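You operate a simulated robot arm through the tools that you are given. There is no shell and no other tool. Be economical: measure what you need, move in short steps, check, and stop when the job is done.

You run a simulated robot arm. Do the job below in one go: nothing can be reset, and whatever is moved stays where it is left.

## Task
Peel the liner off the clamped black panel, then free the panel.
Fine: peel while the vice holds it; liner into the grey tray, panel on the bench between the vice and that tray.
Where things are to end (x, y in the base frame): black panel within 50 mm of [510, 20].

It is judged by the outcome, as a careful person would: the job done as asked, and still so three seconds after it is handed in. It fails if anything else is knocked over, pushed out of place, dropped, spilled or broken.

## Robot
A 7-joint arm with a two-finger parallel gripper, fixed in place. Base frame: the origin is at the foot of the arm, x ahead of it, y to its left, z up; the work surface is at about z = 800. Readings come in mm, rad, newtons and seconds.
With the tool pointing down near the work surface it reaches from about 300 to 700 mm from the base axis. Its first joint turns from -1.152 to 1.152 rad. Payload 1.57 kg.
The tool frame sits at the grasp point between the pads (the TCP): z along the fingers, y along the line on which they close. The tips reach 30 mm beyond it. The gripper opens to 110 mm. The fingers are 24 mm wide and 12 mm thick; the gripper's body (48 by 112 mm) begins 78 mm behind the TCP.
Orientation is told as [roll, pitch, yaw] about the base's x, y, z axes, in that order, counted from this pose: with the fingers straight down and closing along the base's y, the tool's x points along the base's -x, its y along +y and its z along -z.

## Interface
- The arm moves only by the tool drive_tool. Its argument "targets" is a list of rows, each an object of numbers (a shift or turn left out is 0, a gripper value left out holds the last): "claw": the gripper command, from -1 (fully open) to 1 (shut), values between in proportion; "x", "y", "z": the shift along the base's x, y, z in mm; "wx", "wy", "wz": the turn, a rotation vector about the base's x, y, z in rad. In form: [{"claw": .., "x": .., "y": .., "z": .., "wx": .., "wy": .., "wz": ..}, ...]. A call has 1 to 10 rows; each row is the pose to reach, as a shift and turn from the pose commanded when the call began. A row lasts 0.2 s, in which the tool goes at most 50 mm and 0.15 rad; a call with a longer step from one row to the next is refused whole, and so is a gripper value outside its range. Where a pose cannot be reached the arm comes as near as it can. A force on the tool above 50 N (or 10 N above the force at the start of the call, whichever is more), or a blocked arm, ends the call early, and 0.2 s more pass. The fingers move at their own pace (about 108 mm/s each) and stop on an object; they squeeze with about 28 N. The grip force told is the motor's: it shows also when the fingers shut on nothing. Time passes only in rows, and 0.2 s behind the last, so rows that repeat a pose let the fingers close. The reply holds the time, the measured pose of the TCP, the force on the tool along the base axes, the opening and the grip force, in the units named above and with some noise, with the torque about the TCP (base axes, N m) and any sound that the robot's microphone picked up.
- Cameras (640 x 400 px; columns grow to the right, rows downward): "scene" is fixed at [174.1, -401.2, 1396.1]; the picture's right is [0.68, -0.74, 0.00], its down [-0.47, -0.43, -0.77] and it looks along [0.57, 0.52, -0.63] (base axes); focal length 351 px, centre (320, 200). "wrist" rides on the gripper at [70, 16, -141] in the tool frame; the picture's right is [-0.23, 0.97, 0.00], its down [-0.86, -0.20, -0.48] and it looks along [-0.47, -0.11, 0.88] (tool axes); focal length 222 px, centre (320, 200). There is no depth. A picture from a camera that has moved, and an enlarged one, comes with that camera's place and axes in the base frame and with its lens.
- grab_frame(camera): a new picture of that camera. The clock stands still meanwhile.
- zoom(camera, box): a new picture of the part [left, top, right, bottom] of that camera's present view, enlarged. The clock stands still meanwhile.
- hand_in(): hands the job in; it is judged then, once.

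Work in short steps. Places have to be worked out from the pictures, the camera data and where the tool is seen: move nearer, look again, correct. Check each grasp and each placing, and mend what went wrong. You have 120 turns and 64 pictures in all, those below and enlarged ones among them. Open the gripper and draw the arm clear of the work before you hand the job in, unless the task says otherwise; then end with one line.

The tools are called after "Emit:" as a command line: name --argument value ..., lists and objects as JSON in quotes. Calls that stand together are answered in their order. drive_tool: Moves the arm, as the interface text tells. Its arguments: {"type":"object","properties":{"targets":{"type":"array","items":{"type":"object","properties":{"claw":{"type":"number"},"x":{"type":"number"},"y":{"type":"number"},"z":{"type":"number"},"wx":{"type":"number"},"wy":{"type":"number"},"wz":{"type":"number"}}}}},"required":["targets"]} The other tools are called the same way: grab_frame (camera) takes a picture; zoom (camera, box) takes an enlarged picture of a part of a camera's view; hand_in () hands the job in.

At the start:

```text
clock: 0.0
tcp_pos: [427.6, -111.0, 1116.3]
orientation: [0.0, -0.003, 0.0]
contact_force: [0.2, -1.0, 0.2]
wrist_torque: [-0.05, 0.01, 0.01]
width: 109.7
grip_force: 0.1
```

scene: 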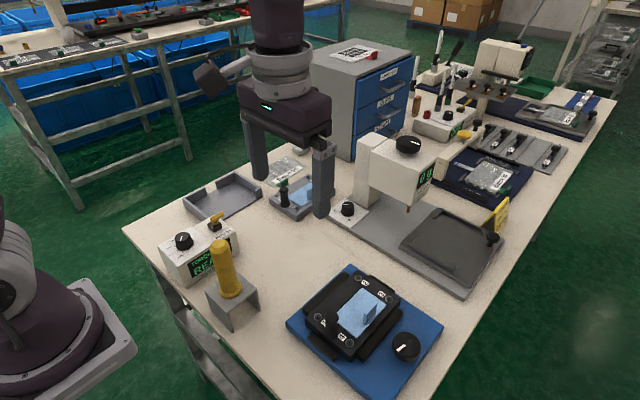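
wrist: 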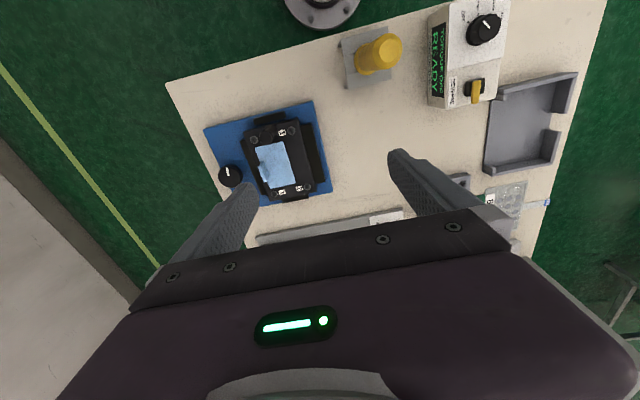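

The pictures show a blue-based vice holding a black item with a light-blue liner, and a grey tray at the bench's left side. I look closer at both.

Emit:
zoom --camera "scene" --box '[270, 250, 460, 390]'

Emit:
zoom --camera "wrist" --box '[190, 90, 350, 220]'

Emit:
zoom --camera "scene" --box '[120, 130, 380, 330]'

```text
2.86 times, centred on (365, 320) of scene
camera zoom: at [174.1, -401.2, 1396.1], right [0.68, -0.74, 0.0], down [-0.47, -0.43, -0.77], along [0.57, 0.52, -0.63], focal length 1004 px, centre (191, -143)
```

zoom: 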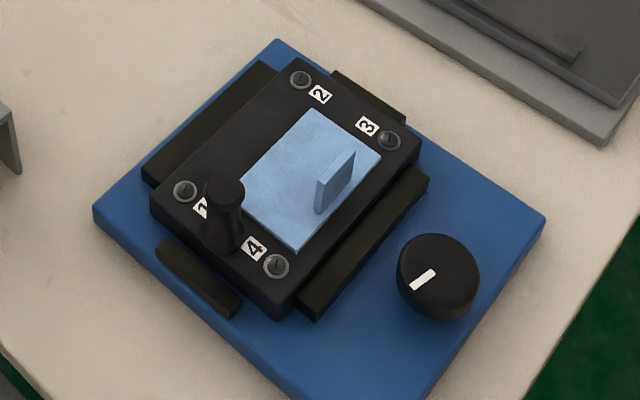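

```text
3.08 times, centred on (270, 155) of wrist
camera zoom: at [357.7, -93.9, 1259.4], right [0.23, 0.97, 0.0], down [0.85, -0.2, 0.48], along [0.47, -0.11, -0.88], focal length 684 px, centre (474, 338)
```

zoom: 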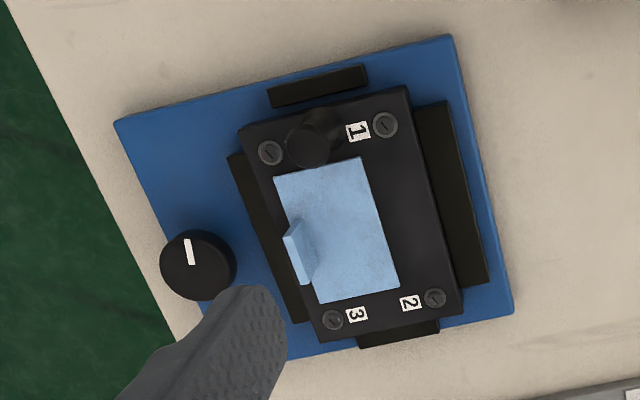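

```text
2.00 times, centred on (250, 230) of scene
camera zoom: at [174.1, -401.2, 1396.1], right [0.68, -0.74, 0.0], down [-0.47, -0.43, -0.77], along [0.57, 0.52, -0.63], focal length 703 px, centre (460, 140)
```

zoom: 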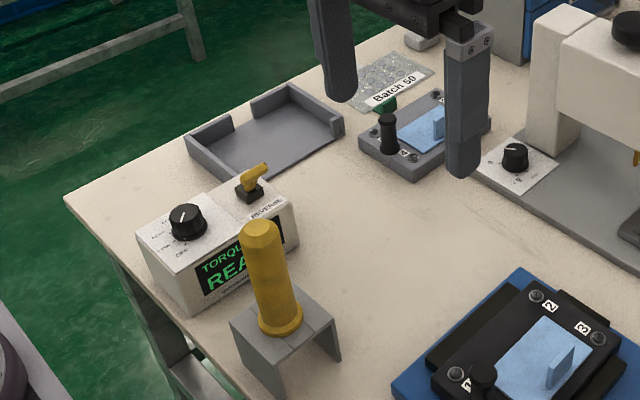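

I judge the liner tab near (490, -231, 865). I move nearer, above and slightly short of it, to measure it better.

Emit:
drive_tool --targets '[{"claw": -1, "x": 5, "y": -30, "z": -30}, {"x": 10, "y": -60, "z": -60}, {"x": 15, "y": -90, "z": -90}, {"x": 20, "y": -110, "z": -120}, {"x": 20, "y": -110, "z": -120}]'

Emit:
grab_frame --camera "wrist"

```text
clock: 1.2
tcp_pos: [450.4, -221.3, 996.1]
orientation: [0.0, 0.0, 0.002]
contact_force: [-0.1, 0.4, -0.1]
wrist_torque: [0.0, 0.01, -0.03]
width: 109.8
grip_force: 0.1
```

```text
58 pictures are left
camera wrist: at [379.6, -205.1, 1138.6], right [0.23, 0.97, 0.0], down [0.85, -0.2, 0.48], along [0.47, -0.11, -0.88], focal length 222 px, centre (320, 200)
```

wrist: 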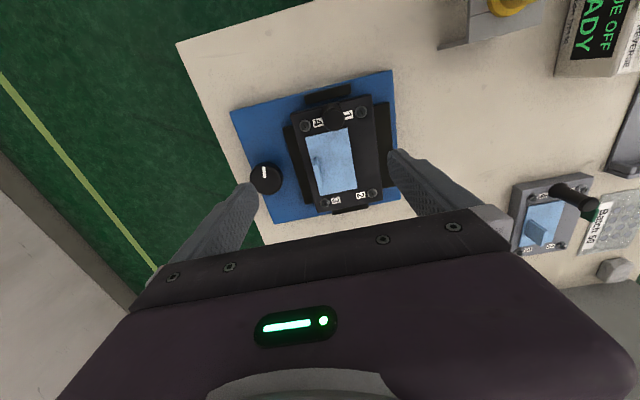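

The post near label 1 is hard to see from here. I zoom in on the vice.

Emit:
zoom --camera "wrist" --box '[220, 60, 420, 230]'

Emit:
zoom --camera "scene" --box '[270, 250, 460, 390]'

```text
2.35 times, centred on (320, 145) of wrist
camera zoom: at [379.6, -205.1, 1138.6], right [0.23, 0.97, 0.0], down [0.85, -0.2, 0.48], along [0.47, -0.11, -0.88], focal length 523 px, centre (320, 329)
```

zoom: 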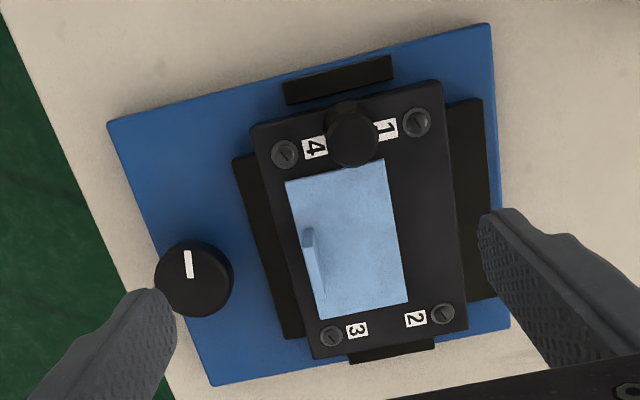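

```text
2.86 times, centred on (365, 320) of scene
camera zoom: at [174.1, -401.3, 1396.1], right [0.68, -0.74, 0.0], down [-0.47, -0.43, -0.77], along [0.57, 0.52, -0.63], focal length 1004 px, centre (191, -143)
```

zoom: 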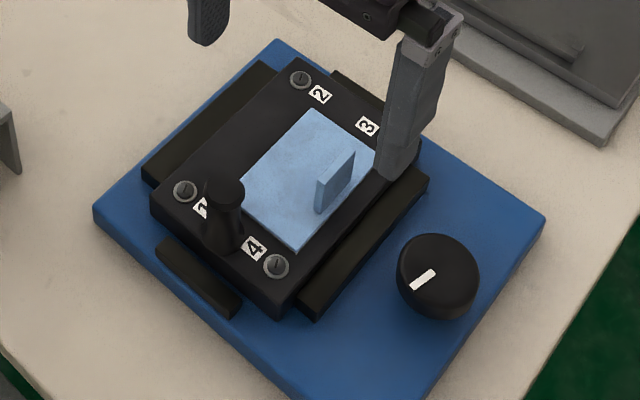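

The panel is axis-aligned, its top at about z 848, centre (484, -200), with the post at (422, -200, top 890). The tab runs along x near y -230. I narrow the fingers and look from closer.

Emit:
drive_tool --targets '[{"claw": 0.2, "x": 15, "y": -3, "z": -20}, {"x": 30, "y": -6, "z": -40}, {"x": 30, "y": -6, "z": -60}, {"x": 30, "y": -6, "z": -60}]'

Emit:
zoom --camera "wrist" --box '[200, 60, 420, 220]'

Emit:
zoom --camera "scene" --box '[310, 260, 420, 340]'

```text
clock: 2.2
tcp_pos: [479.4, -227.9, 936.8]
orientation: [0.002, 0.0, -0.001]
contact_force: [-0.9, 0.1, -0.1]
wrist_torque: [0.0, 0.02, 0.0]
width: 44.0
grip_force: 0.1
```

```text
2.50 times, centred on (310, 140) of wrist
camera zoom: at [409.2, -211.0, 1078.6], right [0.23, 0.97, 0.0], down [0.85, -0.2, 0.48], along [0.47, -0.11, -0.88], focal length 555 px, centre (345, 350)
```

zoom: 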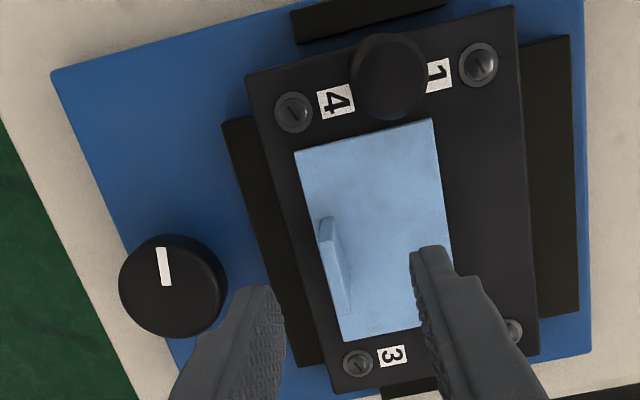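

```text
5.00 times, centred on (365, 300) of scene
camera zoom: at [174.1, -401.2, 1396.1], right [0.68, -0.74, 0.0], down [-0.47, -0.43, -0.77], along [0.57, 0.52, -0.63], focal length 1757 px, centre (95, -300)
```

zoom: 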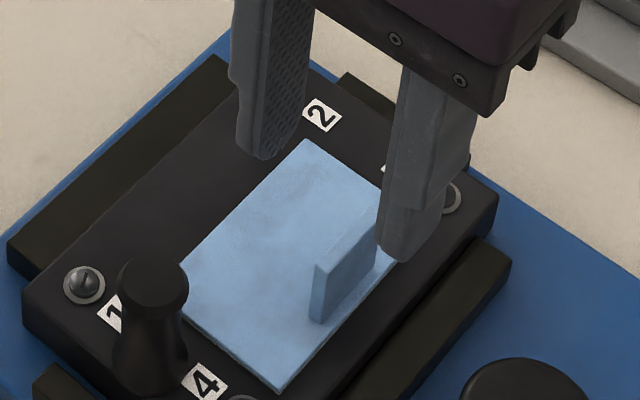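

The tab spans about x 472–503 at y ≈ -232, top z ≈ 873. I lower around it with tips a few mm above the liner, then close.

Emit:
drive_tool --targets '[{"x": 8.5, "y": -4, "z": -20}, {"x": 8.5, "y": -4, "z": -35}, {"x": 8.5, "y": -4, "z": -45}, {"x": 8.5, "y": -4, "z": -52}, {"x": 8.5, "y": -4, "z": -52}]'

Emit:
zoom --camera "wrist" --box '[200, 60, 420, 220]'

Emit:
zoom --camera "scene" --box '[310, 260, 420, 340]'

```text
clock: 3.4
tcp_pos: [487.4, -231.1, 883.7]
orientation: [0.0, -0.002, 0.0]
contact_force: [0.7, -0.1, 1.3]
wrist_torque: [0.0, -0.01, 0.0]
width: 44.1
grip_force: 0.0
```

```text
2.50 times, centred on (310, 140) of wrist
camera zoom: at [417.2, -214.2, 1026.0], right [0.23, 0.97, 0.0], down [0.85, -0.2, 0.48], along [0.47, -0.11, -0.88], focal length 555 px, centre (345, 350)
```

zoom: 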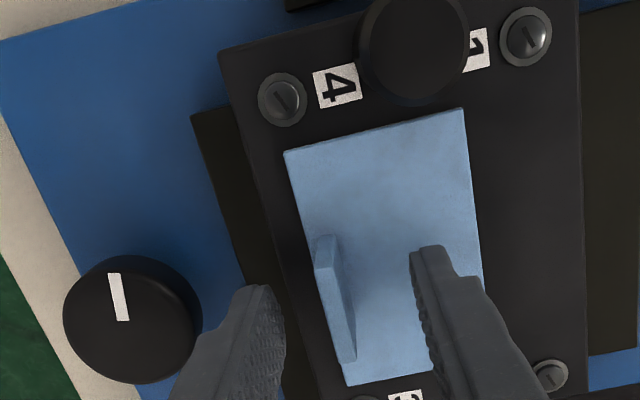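

```text
5.00 times, centred on (365, 300) of scene
camera zoom: at [174.1, -401.2, 1396.1], right [0.68, -0.74, 0.0], down [-0.47, -0.43, -0.77], along [0.57, 0.52, -0.63], focal length 1757 px, centre (95, -300)
```

zoom: 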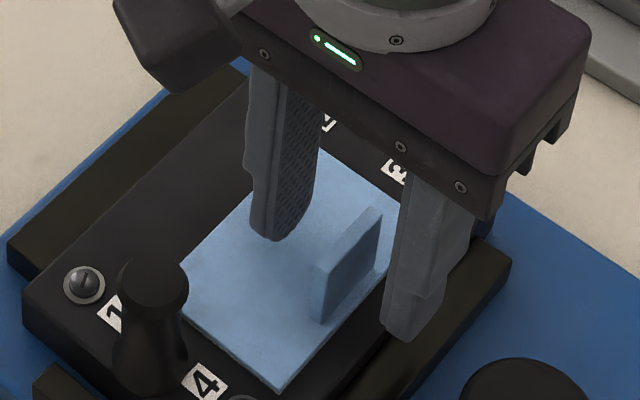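

The fingers straddle the tab well. I close on it.

Emit:
drive_tool --targets '[{"claw": 1}, {"claw": 1}, {"claw": 1}]'

Emit:
zoom --camera "scene" --box '[310, 260, 420, 340]'

```text
clock: 4.2
tcp_pos: [488.0, -230.6, 883.7]
orientation: [-0.001, -0.003, 0.0]
contact_force: [0.2, -0.9, 0.1]
wrist_torque: [0.02, 0.0, 0.0]
width: 4.5
grip_force: 25.1
heard: snap
```

```text
5.00 times, centred on (365, 300) of scene
camera zoom: at [174.1, -401.2, 1396.1], right [0.68, -0.74, 0.0], down [-0.47, -0.43, -0.77], along [0.57, 0.52, -0.63], focal length 1757 px, centre (95, -300)
```

zoom: 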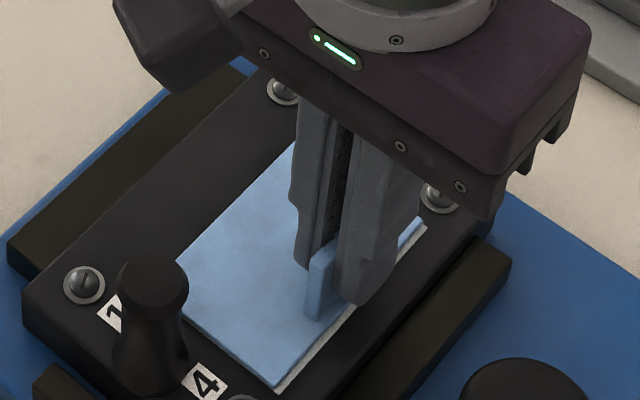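

The tab is held (4.5 mm) and the snap came with the liner edge letting go, baring a white strip. I lift slowly, leading toward +y as in a peel.

Emit:
drive_tool --targets '[{"claw": 1, "z": 2}, {"z": 5, "y": 1}, {"z": 9, "y": 3}, {"z": 14, "y": 6}, {"z": 20, "y": 9}, {"z": 28, "y": 12}]'

Emit:
zoom --camera "scene" --box '[280, 220, 460, 380]'

```text
clock: 5.6
tcp_pos: [487.0, -219.3, 912.0]
orientation: [0.0, -0.002, 0.0]
contact_force: [0.6, -0.1, 0.1]
wrist_torque: [-0.01, 0.01, 0.02]
width: 4.6
grip_force: 25.2
```

```text
2.50 times, centred on (370, 300) of scene
camera zoom: at [174.1, -401.2, 1396.1], right [0.68, -0.74, 0.0], down [-0.47, -0.43, -0.77], along [0.57, 0.52, -0.63], focal length 878 px, centre (195, -50)
```

zoom: 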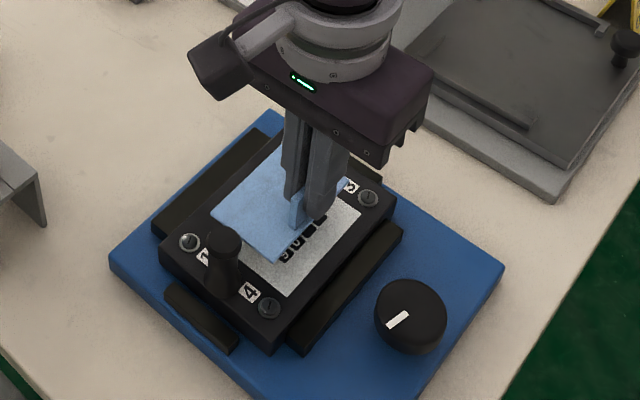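

The liner is off and held. The tray's centre I estimate at about (525, 270); I lift and carry it there high, then look.

Emit:
drive_tool --targets '[{"claw": 1, "z": 35}, {"z": 70, "y": 15}, {"z": 90, "y": 50}, {"z": 90, "y": 90}, {"z": 90, "y": 130, "x": 5}, {"z": 90, "y": 170, "x": 10}, {"z": 90, "y": 210, "x": 15}, {"z": 90, "y": 250, "x": 20}, {"z": 90, "y": 290, "x": 25}, {"z": 90, "y": 330, "x": 30}]'

Emit:
drive_tool --targets '[{"claw": 1, "y": 40}, {"y": 80}, {"y": 110}, {"y": 120}]'

Emit:
grab_frame --camera "wrist"

Emit:
grab_frame --camera "scene"

```text
clock: 7.8
tcp_pos: [517.2, 113.7, 1001.3]
orientation: [-0.001, 0.0, -0.001]
contact_force: [-0.8, 0.4, -0.1]
wrist_torque: [-0.01, 0.01, 0.01]
width: 4.7
grip_force: 24.9
```

```text
clock: 8.8
tcp_pos: [516.7, 232.0, 1003.3]
orientation: [0.0, -0.001, 0.0]
contact_force: [0.2, 0.2, 0.4]
wrist_torque: [0.02, -0.04, 0.0]
width: 4.6
grip_force: 25.0
```

```text
49 pictures are left
camera wrist: at [447.1, 249.4, 1145.0], right [0.23, 0.97, 0.0], down [0.85, -0.2, 0.48], along [0.47, -0.11, -0.88], focal length 222 px, centre (320, 200)
```

wrist: 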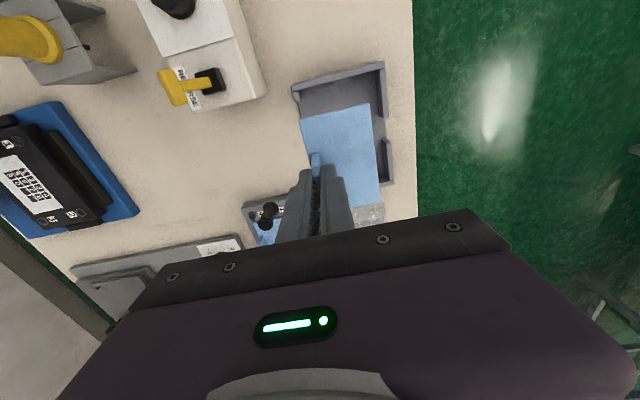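

```text
48 pictures are left
```

scene: 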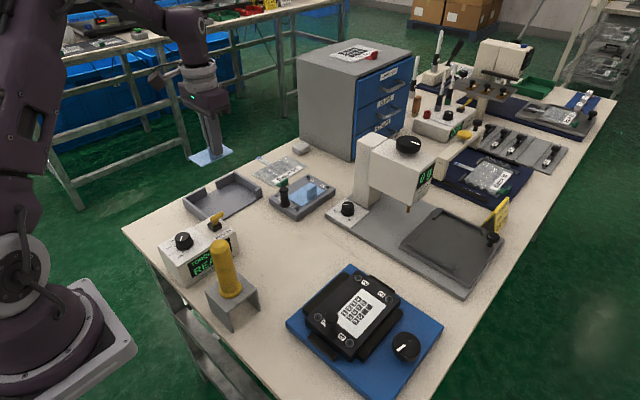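

The tray spans about x 450–614, y 210–325 with floor near z 803. I move to centre the liner over it and lower in steps.

Emit:
drive_tool --targets '[{"claw": 1, "x": 18, "y": 13, "z": -20}, {"x": 18, "y": 13, "z": -60}, {"x": 18, "y": 13, "z": -100}, {"x": 18, "y": 13, "z": -130}, {"x": 18, "y": 13, "z": -142}, {"x": 18, "y": 13, "z": -142}]'

Emit:
zoom --camera "scene" --box '[150, 130, 310, 240]'

Emit:
grab_frame --camera "wrist"

```text
clock: 10.2
tcp_pos: [535.1, 242.9, 860.6]
orientation: [0.001, -0.002, 0.0]
contact_force: [0.7, -0.3, -0.6]
wrist_torque: [0.01, 0.01, 0.0]
width: 4.8
grip_force: 25.4
```

```text
3.64 times, centred on (230, 185) of scene
camera zoom: at [174.1, -401.2, 1396.1], right [0.68, -0.74, 0.0], down [-0.47, -0.43, -0.77], along [0.57, 0.52, -0.63], focal length 1278 px, centre (647, 254)
```

zoom: 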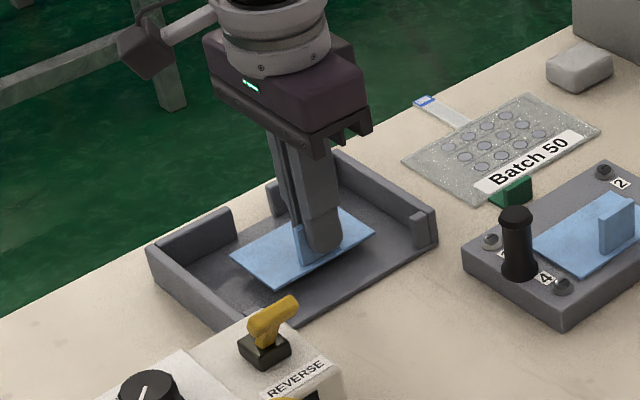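

```text
46 pictures are left
camera wrist: at [464.4, 260.0, 1002.3], right [0.23, 0.97, 0.0], down [0.85, -0.2, 0.48], along [0.47, -0.11, -0.88], focal length 222 px, centre (320, 200)
```

wrist: 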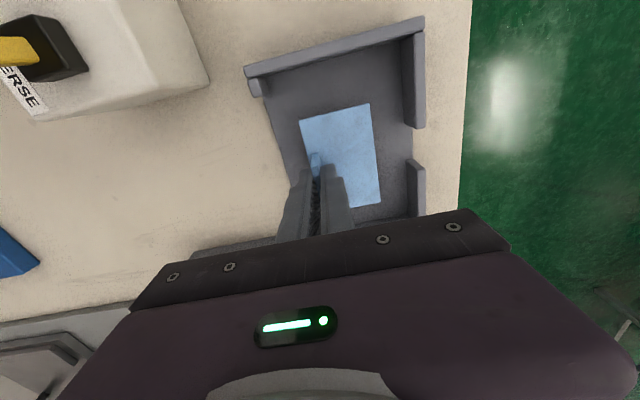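

The liner hangs within the tray, about 20 mm above its floor. I lower the rest gently.

Emit:
drive_tool --targets '[{"claw": 1, "y": 7, "z": -8}, {"y": 7, "z": -13}, {"y": 7, "z": -17}, {"y": 7, "z": -20}, {"y": 7, "z": -20}]'

Emit:
zoom --camera "scene" --box '[150, 130, 310, 240]'

```text
clock: 11.4
tcp_pos: [534.5, 252.0, 843.8]
orientation: [0.004, -0.008, 0.0]
contact_force: [4.4, 1.2, 33.7]
wrist_torque: [0.11, -0.17, 0.05]
width: 4.7
grip_force: 25.2
```

```text
3.64 times, centred on (230, 185) of scene
camera zoom: at [173.7, -401.5, 1396.1], right [0.68, -0.74, 0.0], down [-0.47, -0.43, -0.77], along [0.57, 0.52, -0.63], focal length 1278 px, centre (647, 254)
```

zoom: 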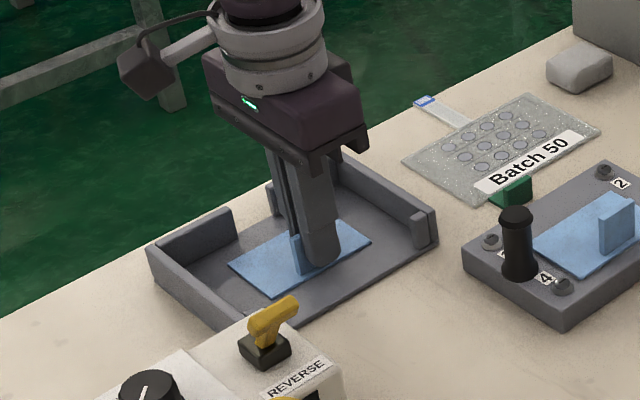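

It is touching the tray floor (34 N of downward force). I ease up 3 mm and open part-way, then rise clear.

Emit:
drive_tool --targets '[{"z": 3, "claw": 1}, {"z": 3, "claw": 0.6}, {"z": 3, "claw": 0.6}, {"z": 10, "claw": 0.6}, {"z": 35}, {"z": 75}, {"z": 120}, {"z": 160}]'

Emit:
zoom --camera "scene" --box '[150, 130, 310, 240]'

```text
clock: 13.2
tcp_pos: [534.5, 250.7, 1002.9]
orientation: [0.001, 0.001, -0.002]
contact_force: [0.1, 1.1, 0.6]
wrist_torque: [0.02, 0.01, 0.0]
width: 21.9
grip_force: 0.2
```

```text
3.64 times, centred on (230, 185) of scene
camera zoom: at [174.1, -401.3, 1396.1], right [0.68, -0.74, 0.0], down [-0.47, -0.43, -0.77], along [0.57, 0.52, -0.63], focal length 1278 px, centre (647, 254)
```

zoom: 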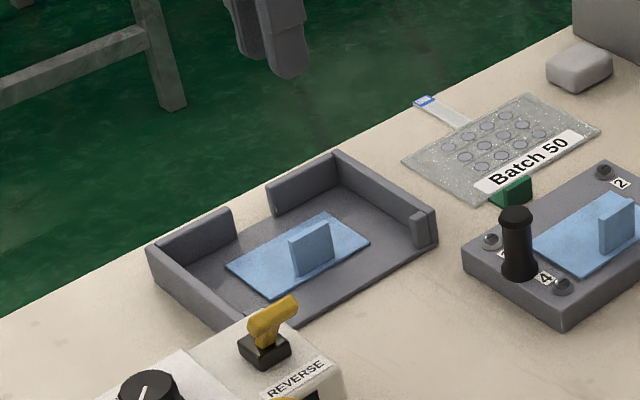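

The liner lies in the tray. Now I return toward the vice knob at about (479, -303) to inspect it.

Emit:
drive_tool --targets '[{"claw": -0.2, "y": -50}, {"y": -100, "x": -5}, {"y": -150, "x": -10}, {"y": -199, "x": -15}, {"y": -248, "x": -20}, {"y": -297, "x": -25}, {"y": -346, "x": -30}, {"y": -395, "x": -35}, {"y": -444, "x": -40}, {"y": -493, "x": -45}]'

Emit:
drive_tool --targets '[{"claw": -0.2, "y": -30, "x": -10}, {"y": -61, "x": -20, "z": -20}, {"y": -61, "x": -20, "z": -40}, {"y": -61, "x": -20, "z": -40}]'

Emit:
zoom --camera "wrist" --box '[200, 60, 440, 240]'

Emit:
zoom --camera "scene" --box '[270, 250, 460, 390]'

```text
refused: row 2 steps farther than a row can; nothing moved
```

```text
clock: 14.2
tcp_pos: [515.0, 189.9, 963.4]
orientation: [0.001, -0.002, 0.002]
contact_force: [-0.2, -0.1, 0.0]
wrist_torque: [0.0, 0.04, -0.03]
width: 66.2
grip_force: 0.0
```

```text
2.22 times, centred on (320, 150) of wrist
camera zoom: at [444.3, 206.8, 1105.2], right [0.23, 0.97, 0.0], down [0.85, -0.2, 0.48], along [0.47, -0.11, -0.88], focal length 494 px, centre (320, 311)
```

zoom: 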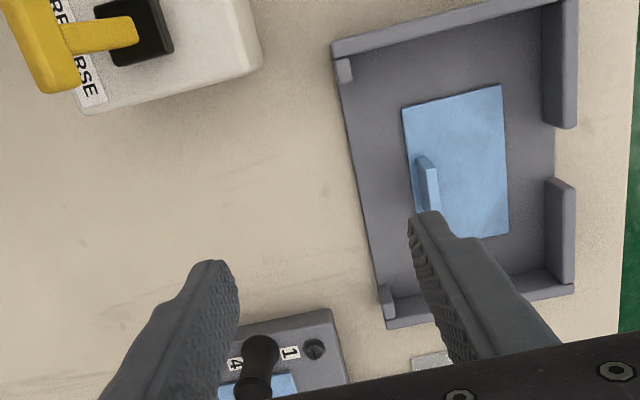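

```text
2.86 times, centred on (365, 320) of scene
camera zoom: at [174.1, -401.3, 1396.1], right [0.68, -0.74, 0.0], down [-0.47, -0.43, -0.77], along [0.57, 0.52, -0.63], focal length 1004 px, centre (191, -143)
```

zoom: 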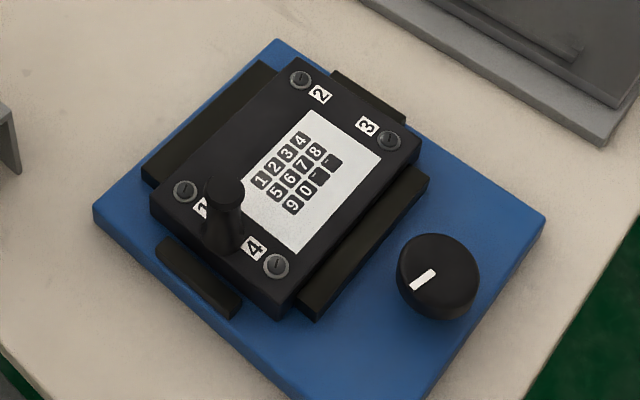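

The long move was refused but the short one went safely. I continue in smaller steps, a little higher.

Emit:
drive_tool --targets '[{"z": 25, "y": -30, "x": -2}, {"z": 35, "y": -75, "x": -5}, {"z": 35, "y": -122, "x": -8}, {"z": 35, "y": -170, "x": -12}, {"z": 35, "y": -218, "x": -16}, {"z": 35, "y": -266, "x": -20}, {"z": 35, "y": -314, "x": -24}, {"z": 35, "y": -362, "x": -28}, {"z": 35, "y": -410, "x": -32}, {"z": 35, "y": -458, "x": -36}]'

Emit:
drive_tool --targets '[{"y": -20, "z": -10}, {"y": -35, "z": -30}, {"y": -35, "z": -45}, {"y": -35, "z": -45}]'

Emit:
zoom --camera "wrist" --box '[200, 60, 440, 240]'

Emit:
zoom --camera "scene" --box '[270, 250, 460, 390]'

```text
clock: 16.4
tcp_pos: [479.2, -269.1, 998.2]
orientation: [0.001, -0.001, -0.001]
contact_force: [-0.1, 0.5, -0.3]
wrist_torque: [0.01, -0.04, 0.03]
width: 66.1
grip_force: 0.0
```

```text
clock: 17.4
tcp_pos: [479.9, -301.6, 952.8]
orientation: [-0.001, -0.001, 0.0]
contact_force: [0.1, -0.1, 0.0]
wrist_torque: [0.01, 0.04, -0.02]
width: 65.9
grip_force: 0.0
```

```text
2.22 times, centred on (320, 150) of wrist
camera zoom: at [409.1, -284.4, 1094.6], right [0.23, 0.97, 0.0], down [0.85, -0.2, 0.48], along [0.47, -0.11, -0.88], focal length 494 px, centre (320, 311)
```

zoom: 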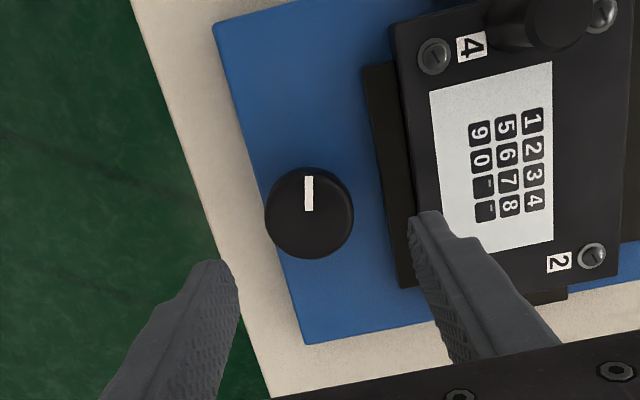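

```text
2.86 times, centred on (365, 320) of scene
camera zoom: at [174.1, -401.3, 1396.1], right [0.68, -0.74, 0.0], down [-0.47, -0.43, -0.77], along [0.57, 0.52, -0.63], focal length 1004 px, centre (191, -143)
```

zoom: 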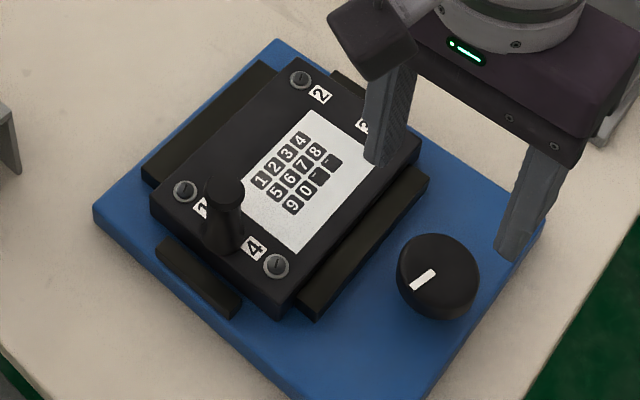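

The knob sits near (481, -306), about 44 mm across, top z ≈ 850, its mark pointing to -x. I yaw the tool -0.9 rad so the fingers clear the jaw, with room to turn counterclockwise (loosening), and come over it.

Emit:
drive_tool --targets '[{"claw": -0.1, "wz": -0.15, "x": 1, "y": -4}, {"wz": -0.3, "x": 1, "y": -4}, {"wz": -0.45, "x": 1, "y": -4}, {"wz": -0.6, "x": 1, "y": -4}, {"wz": -0.75, "x": 1, "y": -4}, {"wz": -0.9, "x": 1, "y": -4, "z": -20}, {"wz": -0.9, "x": 1, "y": -4, "z": -45}, {"wz": -0.9, "x": 1, "y": -4, "z": -60}, {"wz": -0.9, "x": 1, "y": -4, "z": -60}]'

Emit:
grab_frame --camera "wrist"

Emit:
zoom --camera "scene" --box '[340, 270, 460, 370]'

```text
clock: 19.4
tcp_pos: [480.4, -307.4, 891.5]
orientation: [0.0, 0.0, -0.9]
contact_force: [0.5, -0.7, -0.4]
wrist_torque: [0.01, 0.0, -0.02]
width: 60.8
grip_force: 0.1
```

```text
39 pictures are left
camera wrist: at [449.2, -241.9, 1033.3], right [0.9, 0.43, 0.0], down [0.37, -0.79, 0.48], along [0.21, -0.43, -0.88], focal length 222 px, centre (320, 200)
```

wrist: 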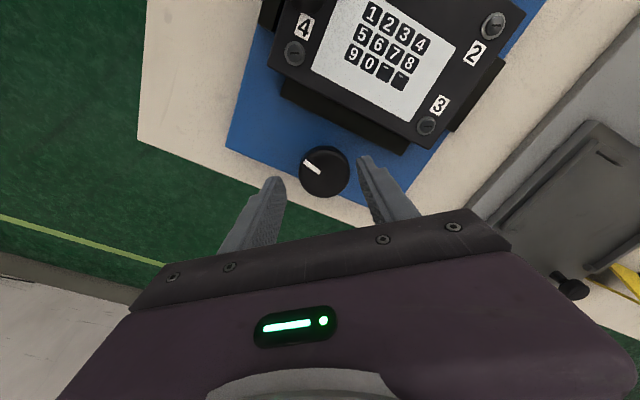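

```text
4.00 times, centred on (400, 320) of scene
camera zoom: at [174.1, -401.2, 1396.1], right [0.68, -0.74, 0.0], down [-0.47, -0.43, -0.77], along [0.57, 0.52, -0.63], focal length 1405 px, centre (0, -280)
```

zoom: 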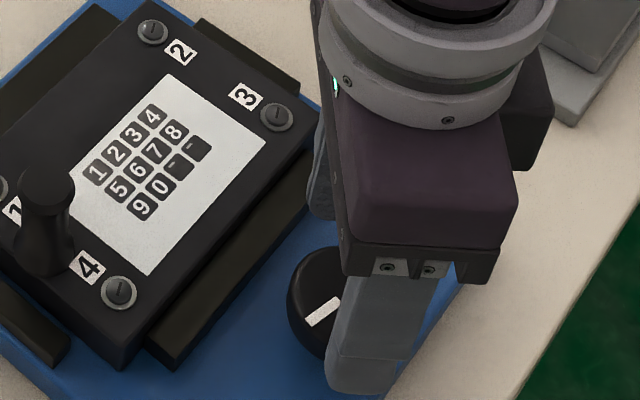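

Knob centre now measures (483, -305). I correct 2–3 mm and go down to tips z ≈ 836, then close.

Emit:
drive_tool --targets '[{"x": 2.5, "y": 1.5, "z": -8}, {"x": 2.5, "y": 1.5, "z": -17}, {"x": 2.5, "y": 1.5, "z": -26}, {"x": 2.5, "y": 1.5, "z": -26}]'

Emit:
drive_tool --targets '[{"claw": 1}, {"claw": 1}, {"claw": 1}]'

Emit:
zoom --camera "wrist" --box '[200, 40, 440, 240]'

```text
clock: 20.4
tcp_pos: [484.8, -305.5, 865.2]
orientation: [0.0, -0.002, -0.901]
contact_force: [-0.3, -0.2, -0.8]
wrist_torque: [-0.02, -0.03, -0.01]
width: 60.5
grip_force: 0.0
```

```text
clock: 21.2
tcp_pos: [481.8, -305.2, 865.9]
orientation: [0.001, -0.003, -0.901]
contact_force: [-0.7, -0.6, -3.0]
wrist_torque: [-0.08, -0.02, 0.01]
width: 45.2
grip_force: 44.9
```

```text
2.00 times, centred on (320, 140) of wrist
camera zoom: at [452.1, -240.3, 1007.9], right [0.9, 0.43, 0.0], down [0.37, -0.79, 0.48], along [0.2, -0.43, -0.88], focal length 444 px, centre (320, 320)
```

zoom: 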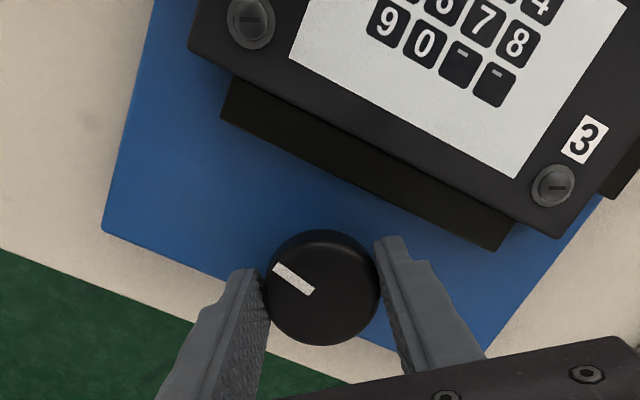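

The knob is gripped squarely at 45 mm. I turn a little counterclockwise first and watch the torque and sound.

Emit:
drive_tool --targets '[{"claw": 1, "wz": 0.1}, {"wz": 0.2}, {"wz": 0.3}, {"wz": 0.4}]'

Emit:
zoom --camera "wrist" --box '[200, 40, 440, 240]'

```text
clock: 22.2
tcp_pos: [483.3, -307.3, 865.9]
orientation: [0.001, -0.004, -0.5]
contact_force: [-4.9, -8.3, -0.4]
wrist_torque: [-0.13, 0.35, -0.01]
width: 45.2
grip_force: 45.1
```

```text
2.00 times, centred on (320, 140) of wrist
camera zoom: at [428.4, -258.1, 1007.9], right [0.67, 0.75, 0.0], down [0.65, -0.58, 0.48], along [0.36, -0.32, -0.88], focal length 444 px, centre (320, 320)
```

zoom: 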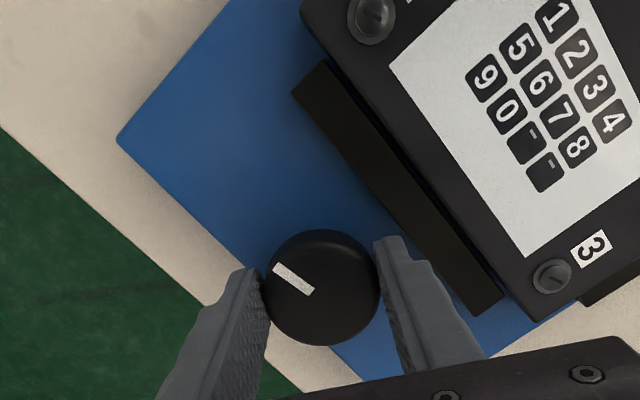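

The knob turns freely with the grip; the lateral force stays small. I continue counterclockwise, watching the jaw's clearance.

Emit:
drive_tool --targets '[{"claw": 1, "wz": 0.1, "y": -1}, {"wz": 0.2, "y": -1}, {"wz": 0.3, "y": -1}, {"wz": 0.4, "y": -1}]'

Emit:
zoom --camera "wrist" --box '[200, 40, 440, 240]'

Emit:
zoom --camera "scene" --box '[270, 250, 460, 390]'

```text
clock: 23.2
tcp_pos: [481.8, -307.0, 864.9]
orientation: [-0.002, -0.001, -0.1]
contact_force: [-9.3, -20.7, 1.8]
wrist_torque: [-0.8, 0.34, -0.07]
width: 45.2
grip_force: 44.5
```

```text
2.00 times, centred on (320, 140) of wrist
camera zoom: at [413.5, -283.6, 1007.8], right [0.32, 0.95, 0.0], down [0.83, -0.28, 0.48], along [0.45, -0.16, -0.88], focal length 444 px, centre (320, 320)
```

zoom: 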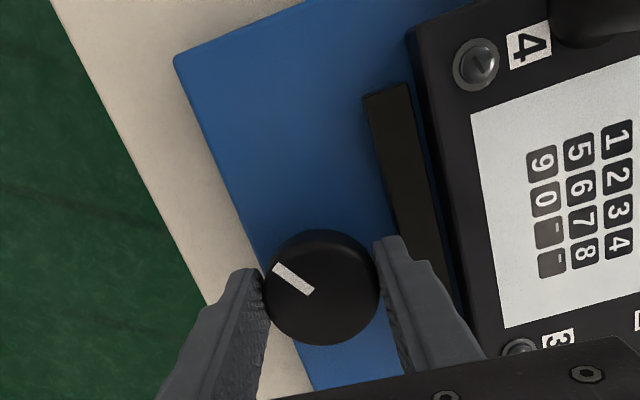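

```text
2.86 times, centred on (365, 320) of scene
camera zoom: at [173.9, -401.7, 1396.0], right [0.68, -0.74, 0.0], down [-0.47, -0.43, -0.77], along [0.57, 0.52, -0.63], focal length 1004 px, centre (191, -143)
```

zoom: 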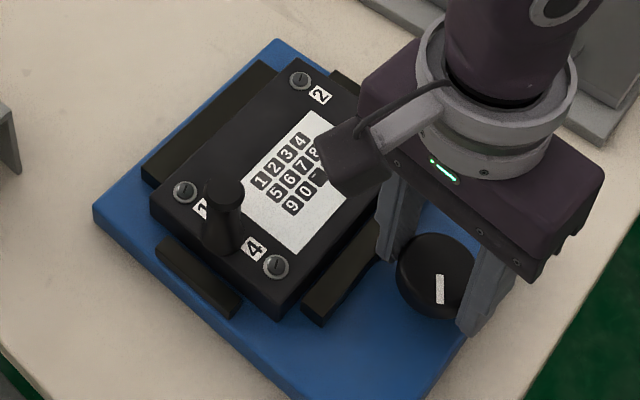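

Counterclockwise opens the jaw: a gap now shows beside the panel, but the jaw is nearing my finger (21 N sideways). I open just a little, rise off and inspect before regripping.

Emit:
drive_tool --targets '[{"claw": 0.1, "y": -1.5}, {"y": -1.5}, {"y": -1.5, "z": 15}, {"y": -1.5, "z": 40}, {"y": -1.5, "z": 70}, {"y": -1.5, "z": 70}]'

Emit:
zoom --camera "wrist" --box '[200, 40, 440, 240]'

Emit:
zoom --camera "scene" --box '[270, 250, 460, 390]'

```text
clock: 24.6
tcp_pos: [479.7, -308.9, 934.8]
orientation: [-0.001, -0.001, -0.102]
contact_force: [0.1, 0.6, 0.2]
wrist_torque: [0.01, -0.01, -0.01]
width: 49.3
grip_force: 0.0
```

```text
2.00 times, centred on (320, 140) of wrist
camera zoom: at [413.3, -285.1, 1076.7], right [0.32, 0.95, 0.0], down [0.83, -0.28, 0.48], along [0.45, -0.15, -0.88], focal length 444 px, centre (320, 320)
```

zoom: 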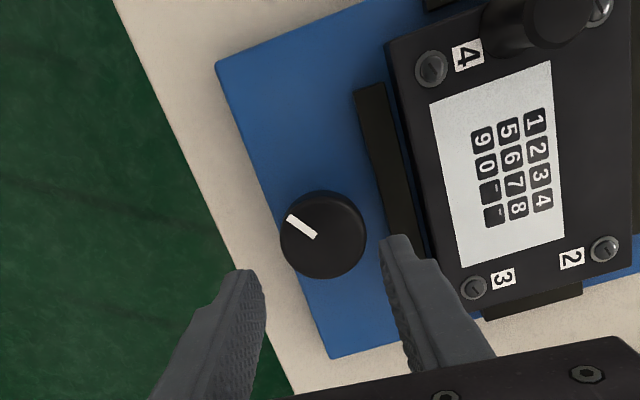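

```text
2.86 times, centred on (365, 320) of scene
camera zoom: at [174.1, -401.2, 1396.1], right [0.68, -0.74, 0.0], down [-0.47, -0.43, -0.77], along [0.57, 0.52, -0.63], focal length 1004 px, centre (191, -143)
```

zoom: 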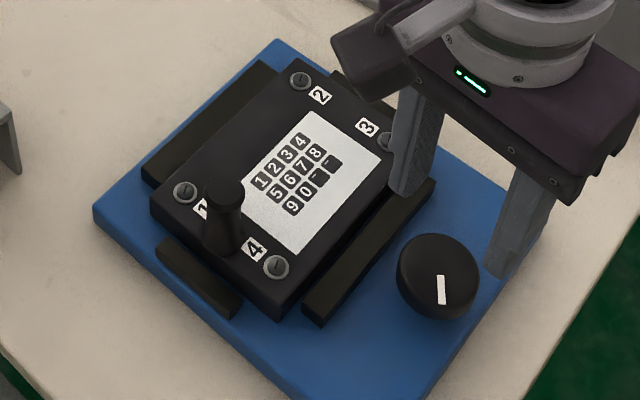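

The knob turned about 0.8 rad and the jaw has backed off slightly. I re-yaw to -1.4 for a second stroke, keeping the fingers away from the jaw and gripping a little higher.

Emit:
drive_tool --targets '[{"claw": -0.1, "wz": -0.15, "x": 2, "y": 3}, {"wz": -0.3, "x": 2, "y": 3}, {"wz": -0.45, "x": 2, "y": 3}, {"wz": -0.6, "x": 2, "y": 3}, {"wz": -0.75, "x": 2, "y": 3}, {"wz": -0.9, "x": 2, "y": 3}, {"wz": -1.05, "x": 2, "y": 3}, {"wz": -1.2, "x": 2, "y": 3}, {"wz": -1.3, "x": 2, "y": 3, "z": -20}, {"wz": -1.3, "x": 2, "y": 3, "z": -30}]'

Emit:
zoom --camera "wrist" --box '[200, 40, 440, 240]'

```text
clock: 26.8
tcp_pos: [485.0, -305.0, 905.2]
orientation: [0.001, -0.001, -1.403]
contact_force: [-1.0, -0.3, 0.0]
wrist_torque: [-0.03, -0.02, 0.02]
width: 60.5
grip_force: 0.0
```

```text
2.00 times, centred on (320, 140) of wrist
camera zoom: at [488.6, -232.4, 1047.3], right [1.0, -0.06, 0.0], down [-0.05, -0.88, 0.48], along [-0.03, -0.48, -0.88], focal length 444 px, centre (320, 320)
```

zoom: 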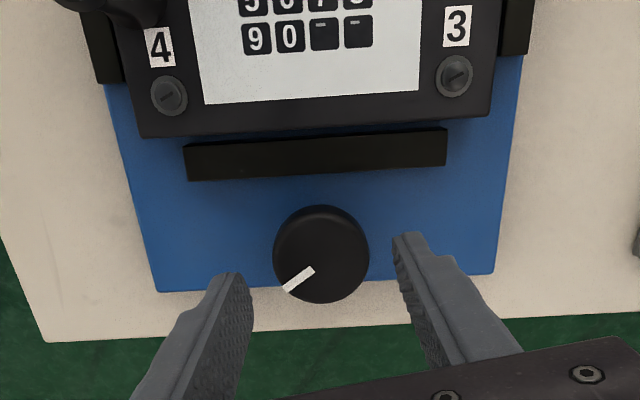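

The knob is centred between the fingers. I lower 36 mm and grip.

Emit:
drive_tool --targets '[{"z": -15, "x": -1}, {"z": -28, "x": -1}, {"z": -36, "x": -1}, {"z": -36, "x": -1}, {"claw": 1, "z": -36, "x": -1}, {"claw": 1, "z": -36, "x": -1}, {"claw": 1, "z": -36, "x": -1}]'

Emit:
drive_tool --targets '[{"claw": 1, "wz": 0.12}, {"wz": 0.24}, {"wz": 0.36}, {"wz": 0.48}, {"wz": 0.6}, {"wz": 0.72}, {"wz": 0.84}, {"wz": 0.95}]'

Emit:
zoom --camera "wrist" --box '[200, 40, 440, 240]'

```text
clock: 28.4
tcp_pos: [484.4, -304.6, 869.3]
orientation: [0.003, -0.003, -1.401]
contact_force: [19.9, 1.1, -7.9]
wrist_torque: [-0.13, -0.88, 0.05]
width: 45.3
grip_force: 45.2
```

```text
clock: 30.2
tcp_pos: [481.2, -306.5, 869.0]
orientation: [-0.001, 0.001, -0.448]
contact_force: [-1.3, -13.1, -6.4]
wrist_torque: [-0.33, 0.71, -0.03]
width: 45.3
grip_force: 45.3
```

```text
2.00 times, centred on (320, 140) of wrist
camera zoom: at [425.9, -260.8, 1011.1], right [0.63, 0.78, 0.0], down [0.68, -0.55, 0.48], along [0.37, -0.3, -0.88], focal length 444 px, centre (320, 320)
```

zoom: 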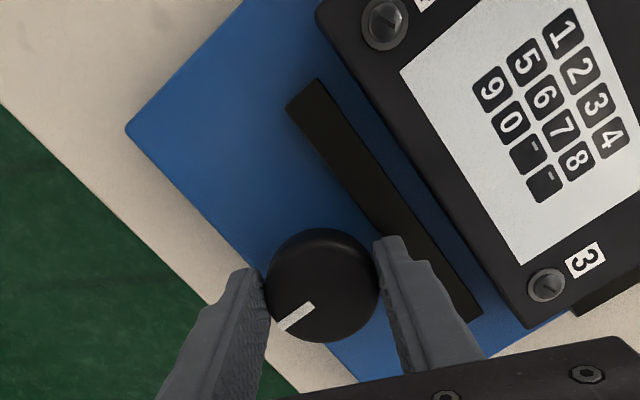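

The jaw now stands clearly off the panel. I open slightly, rise, and look at the gap.

Emit:
drive_tool --targets '[{"claw": 0.08, "y": -1}, {"y": -1}, {"y": -1, "z": 15}, {"y": -1, "z": 50}, {"y": -1, "z": 90}, {"y": -1, "z": 100}]'

Emit:
zoom --camera "wrist" --box '[200, 20, 480, 240]'

Emit:
zoom --camera "scene" --box '[270, 250, 460, 390]'

```text
clock: 31.6
tcp_pos: [481.2, -306.3, 971.1]
orientation: [-0.001, 0.0, -0.45]
contact_force: [-0.2, 1.0, -0.7]
wrist_torque: [-0.03, -0.02, -0.02]
width: 50.7
grip_force: 0.0
```

```text
1.82 times, centred on (340, 130) of wrist
camera zoom: at [425.2, -260.0, 1112.4], right [0.63, 0.78, 0.0], down [0.68, -0.55, 0.48], along [0.37, -0.3, -0.88], focal length 404 px, centre (284, 327)
```

zoom: 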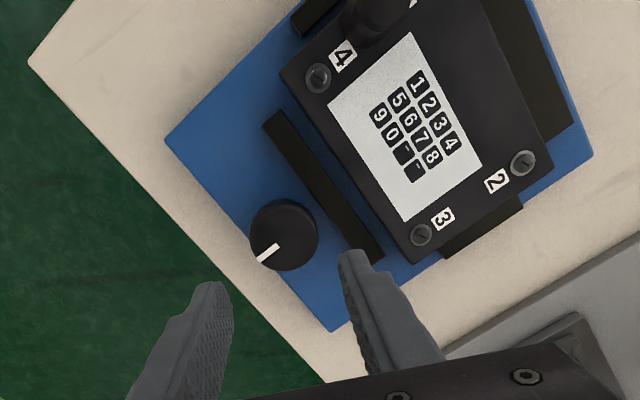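

```text
2.86 times, centred on (365, 320) of scene
camera zoom: at [174.1, -401.2, 1396.1], right [0.68, -0.74, 0.0], down [-0.47, -0.43, -0.77], along [0.57, 0.52, -0.63], focal length 1004 px, centre (191, -143)
```

zoom: 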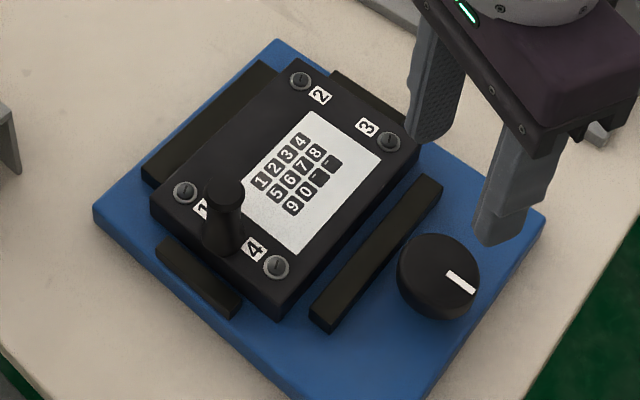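

The panel looks free, with its top (848) about 20 mm above the jaws (≈828). A side grip across y at the panel centre is balanced, its width being about 98 of my 110 mm. I move above the centre fully open to check the fit.

Emit:
drive_tool --targets '[{"claw": -1, "wz": 0.15, "y": 30, "x": 1}, {"wz": 0.3, "y": 65, "x": 2}, {"wz": 0.45, "y": 100, "x": 3}, {"wz": 0.45, "y": 106, "x": 3, "z": -20}, {"wz": 0.45, "y": 106, "x": 3, "z": -45}, {"wz": 0.45, "y": 106, "x": 3, "z": -45}]'

Emit:
grab_frame --camera "wrist"

Emit:
zoom --camera "scene" --box '[270, 230, 460, 390]'

```text
clock: 33.0
tcp_pos: [484.6, -198.2, 924.7]
orientation: [-0.001, -0.003, -0.001]
contact_force: [0.8, 0.1, -0.8]
wrist_torque: [0.02, -0.03, 0.02]
width: 110.1
grip_force: 0.1
```

```text
27 pictures are left
camera wrist: at [415.0, -181.3, 1067.5], right [0.23, 0.97, 0.0], down [0.85, -0.2, 0.48], along [0.47, -0.11, -0.88], focal length 222 px, centre (320, 200)
```

wrist: 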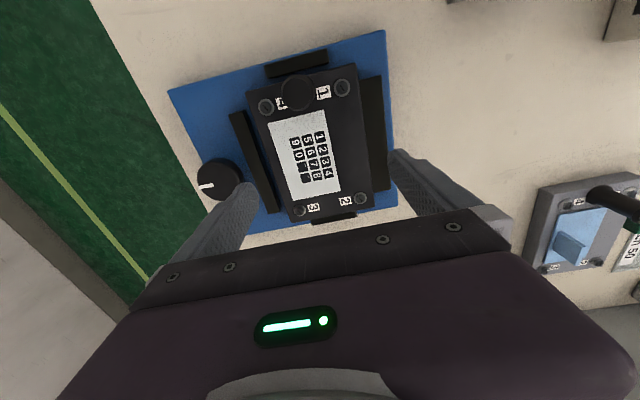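

```text
2.50 times, centred on (365, 310) of scene
camera zoom: at [174.1, -401.2, 1396.1], right [0.68, -0.74, 0.0], down [-0.47, -0.43, -0.77], along [0.57, 0.52, -0.63], focal length 878 px, centre (208, -75)
```

zoom: 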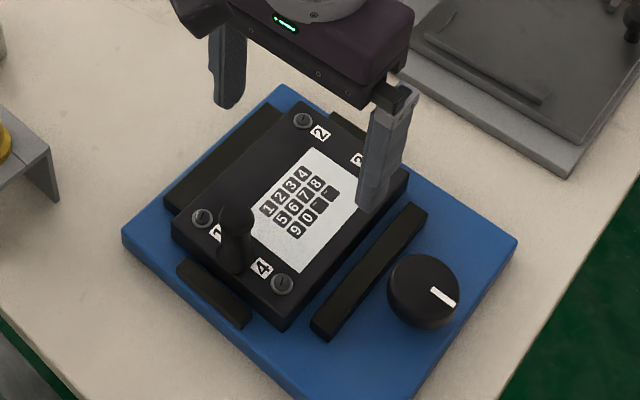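

I zoom to measure the panel's two long edges relative to the fingers.

Emit:
zoom --camera "wrist" --box '[220, 60, 420, 230]'

```text
2.35 times, centred on (320, 145) of wrist
camera zoom: at [415.0, -181.3, 1067.5], right [0.23, 0.97, 0.0], down [0.85, -0.2, 0.48], along [0.47, -0.11, -0.88], focal length 523 px, centre (320, 329)
```

zoom: 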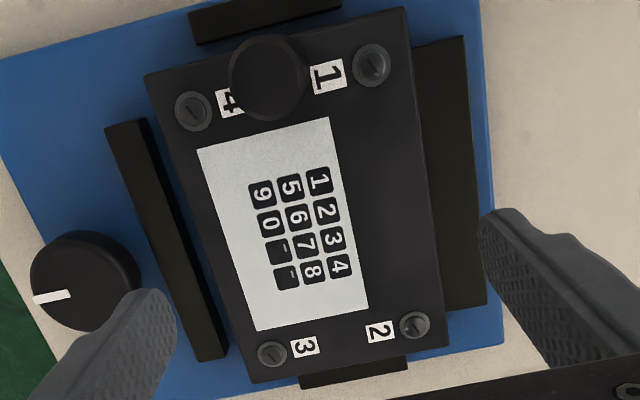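

The panel measures about 98 mm wide, centre y ≈ -199.4, so the fit is 6 mm per side. I align and descend to tips at z ≈ 836.

Emit:
drive_tool --targets '[{"claw": -1, "x": -4, "y": -1.3, "z": -20}, {"x": -4, "y": -1.3, "z": -38}, {"x": -4, "y": -1.3, "z": -50}, {"x": -4, "y": -1.3, "z": -58}, {"x": -4, "y": -1.3, "z": -58}]'

Emit:
zoom --camera "scene" --box '[270, 230, 460, 390]'

```text
clock: 34.2
tcp_pos: [482.0, -201.6, 867.4]
orientation: [0.0, -0.001, -0.001]
contact_force: [-0.4, -0.3, -0.4]
wrist_torque: [-0.03, -0.01, -0.03]
width: 110.2
grip_force: 0.0
```

```text
2.50 times, centred on (365, 310) of scene
camera zoom: at [174.1, -401.2, 1396.1], right [0.68, -0.74, 0.0], down [-0.47, -0.43, -0.77], along [0.57, 0.52, -0.63], focal length 878 px, centre (208, -75)
```

zoom: 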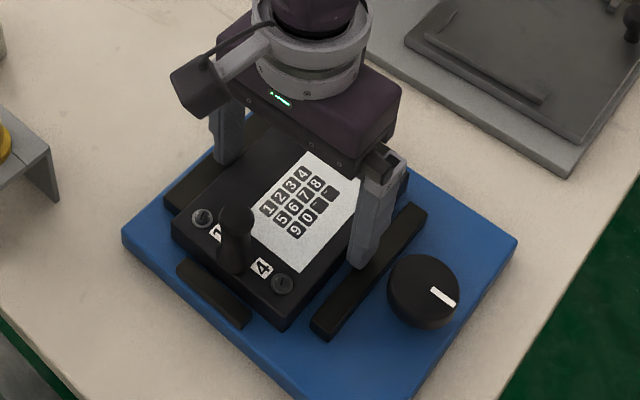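

No contact, and the fingers straddle the panel. I close.

Emit:
drive_tool --targets '[{"claw": 1}, {"claw": 1}, {"claw": 1}]'

Emit:
drive_tool --targets '[{"claw": 1, "z": 2}, {"z": 5}, {"z": 8}, {"z": 8}]'

Emit:
zoom --camera "scene" --box '[270, 230, 460, 390]'

```text
clock: 35.0
tcp_pos: [481.6, -201.0, 866.5]
orientation: [-0.001, -0.002, 0.0]
contact_force: [0.2, -0.9, 0.6]
wrist_torque: [0.03, 0.0, 0.01]
width: 103.4
grip_force: 28.3
```

```text
clock: 36.0
tcp_pos: [483.8, -201.3, 874.8]
orientation: [-0.001, -0.002, 0.0]
contact_force: [0.2, 0.4, -1.2]
wrist_torque: [-0.04, 0.02, 0.03]
width: 103.2
grip_force: 28.1
```

```text
2.50 times, centred on (365, 310) of scene
camera zoom: at [174.2, -401.3, 1396.1], right [0.68, -0.74, 0.0], down [-0.47, -0.43, -0.77], along [0.57, 0.52, -0.63], focal length 878 px, centre (208, -75)
```

zoom: 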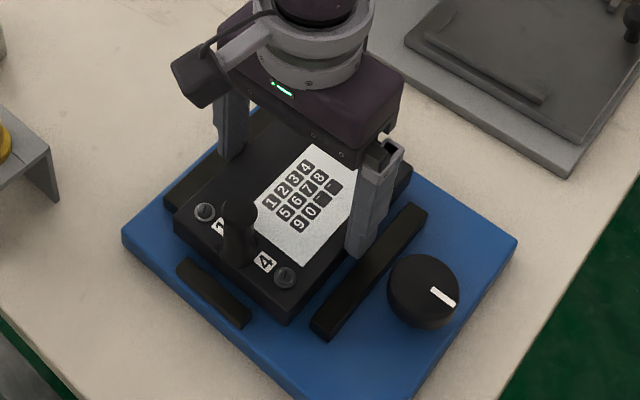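

The panel's screws moved up in the picture, so it is lifting, gripped at 103 mm. I raise further and check it's level.

Emit:
drive_tool --targets '[{"claw": 1, "z": 8}, {"z": 18}, {"z": 30}, {"z": 45}, {"z": 60}, {"z": 60}]'

Emit:
zoom --camera "scene" --box '[270, 200, 460, 390]'

```text
clock: 37.4
tcp_pos: [482.3, -200.2, 936.2]
orientation: [0.0, -0.001, 0.0]
contact_force: [-0.1, -0.6, -0.9]
wrist_torque: [-0.01, 0.0, -0.02]
width: 103.3
grip_force: 27.9
```

```text
2.11 times, centred on (365, 295) of scene
camera zoom: at [174.2, -401.3, 1396.1], right [0.68, -0.74, 0.0], down [-0.47, -0.43, -0.77], along [0.57, 0.52, -0.63], focal length 740 px, centre (225, 0)
```

zoom: 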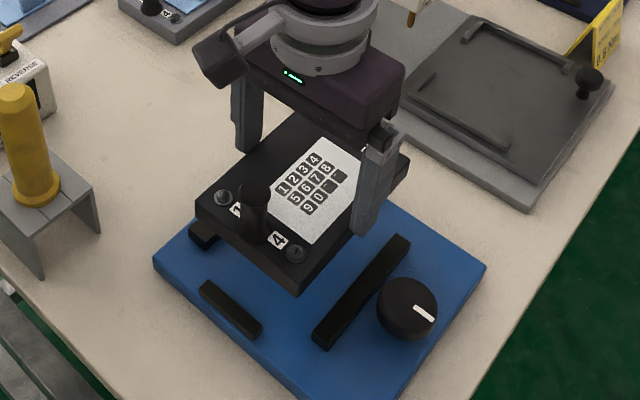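

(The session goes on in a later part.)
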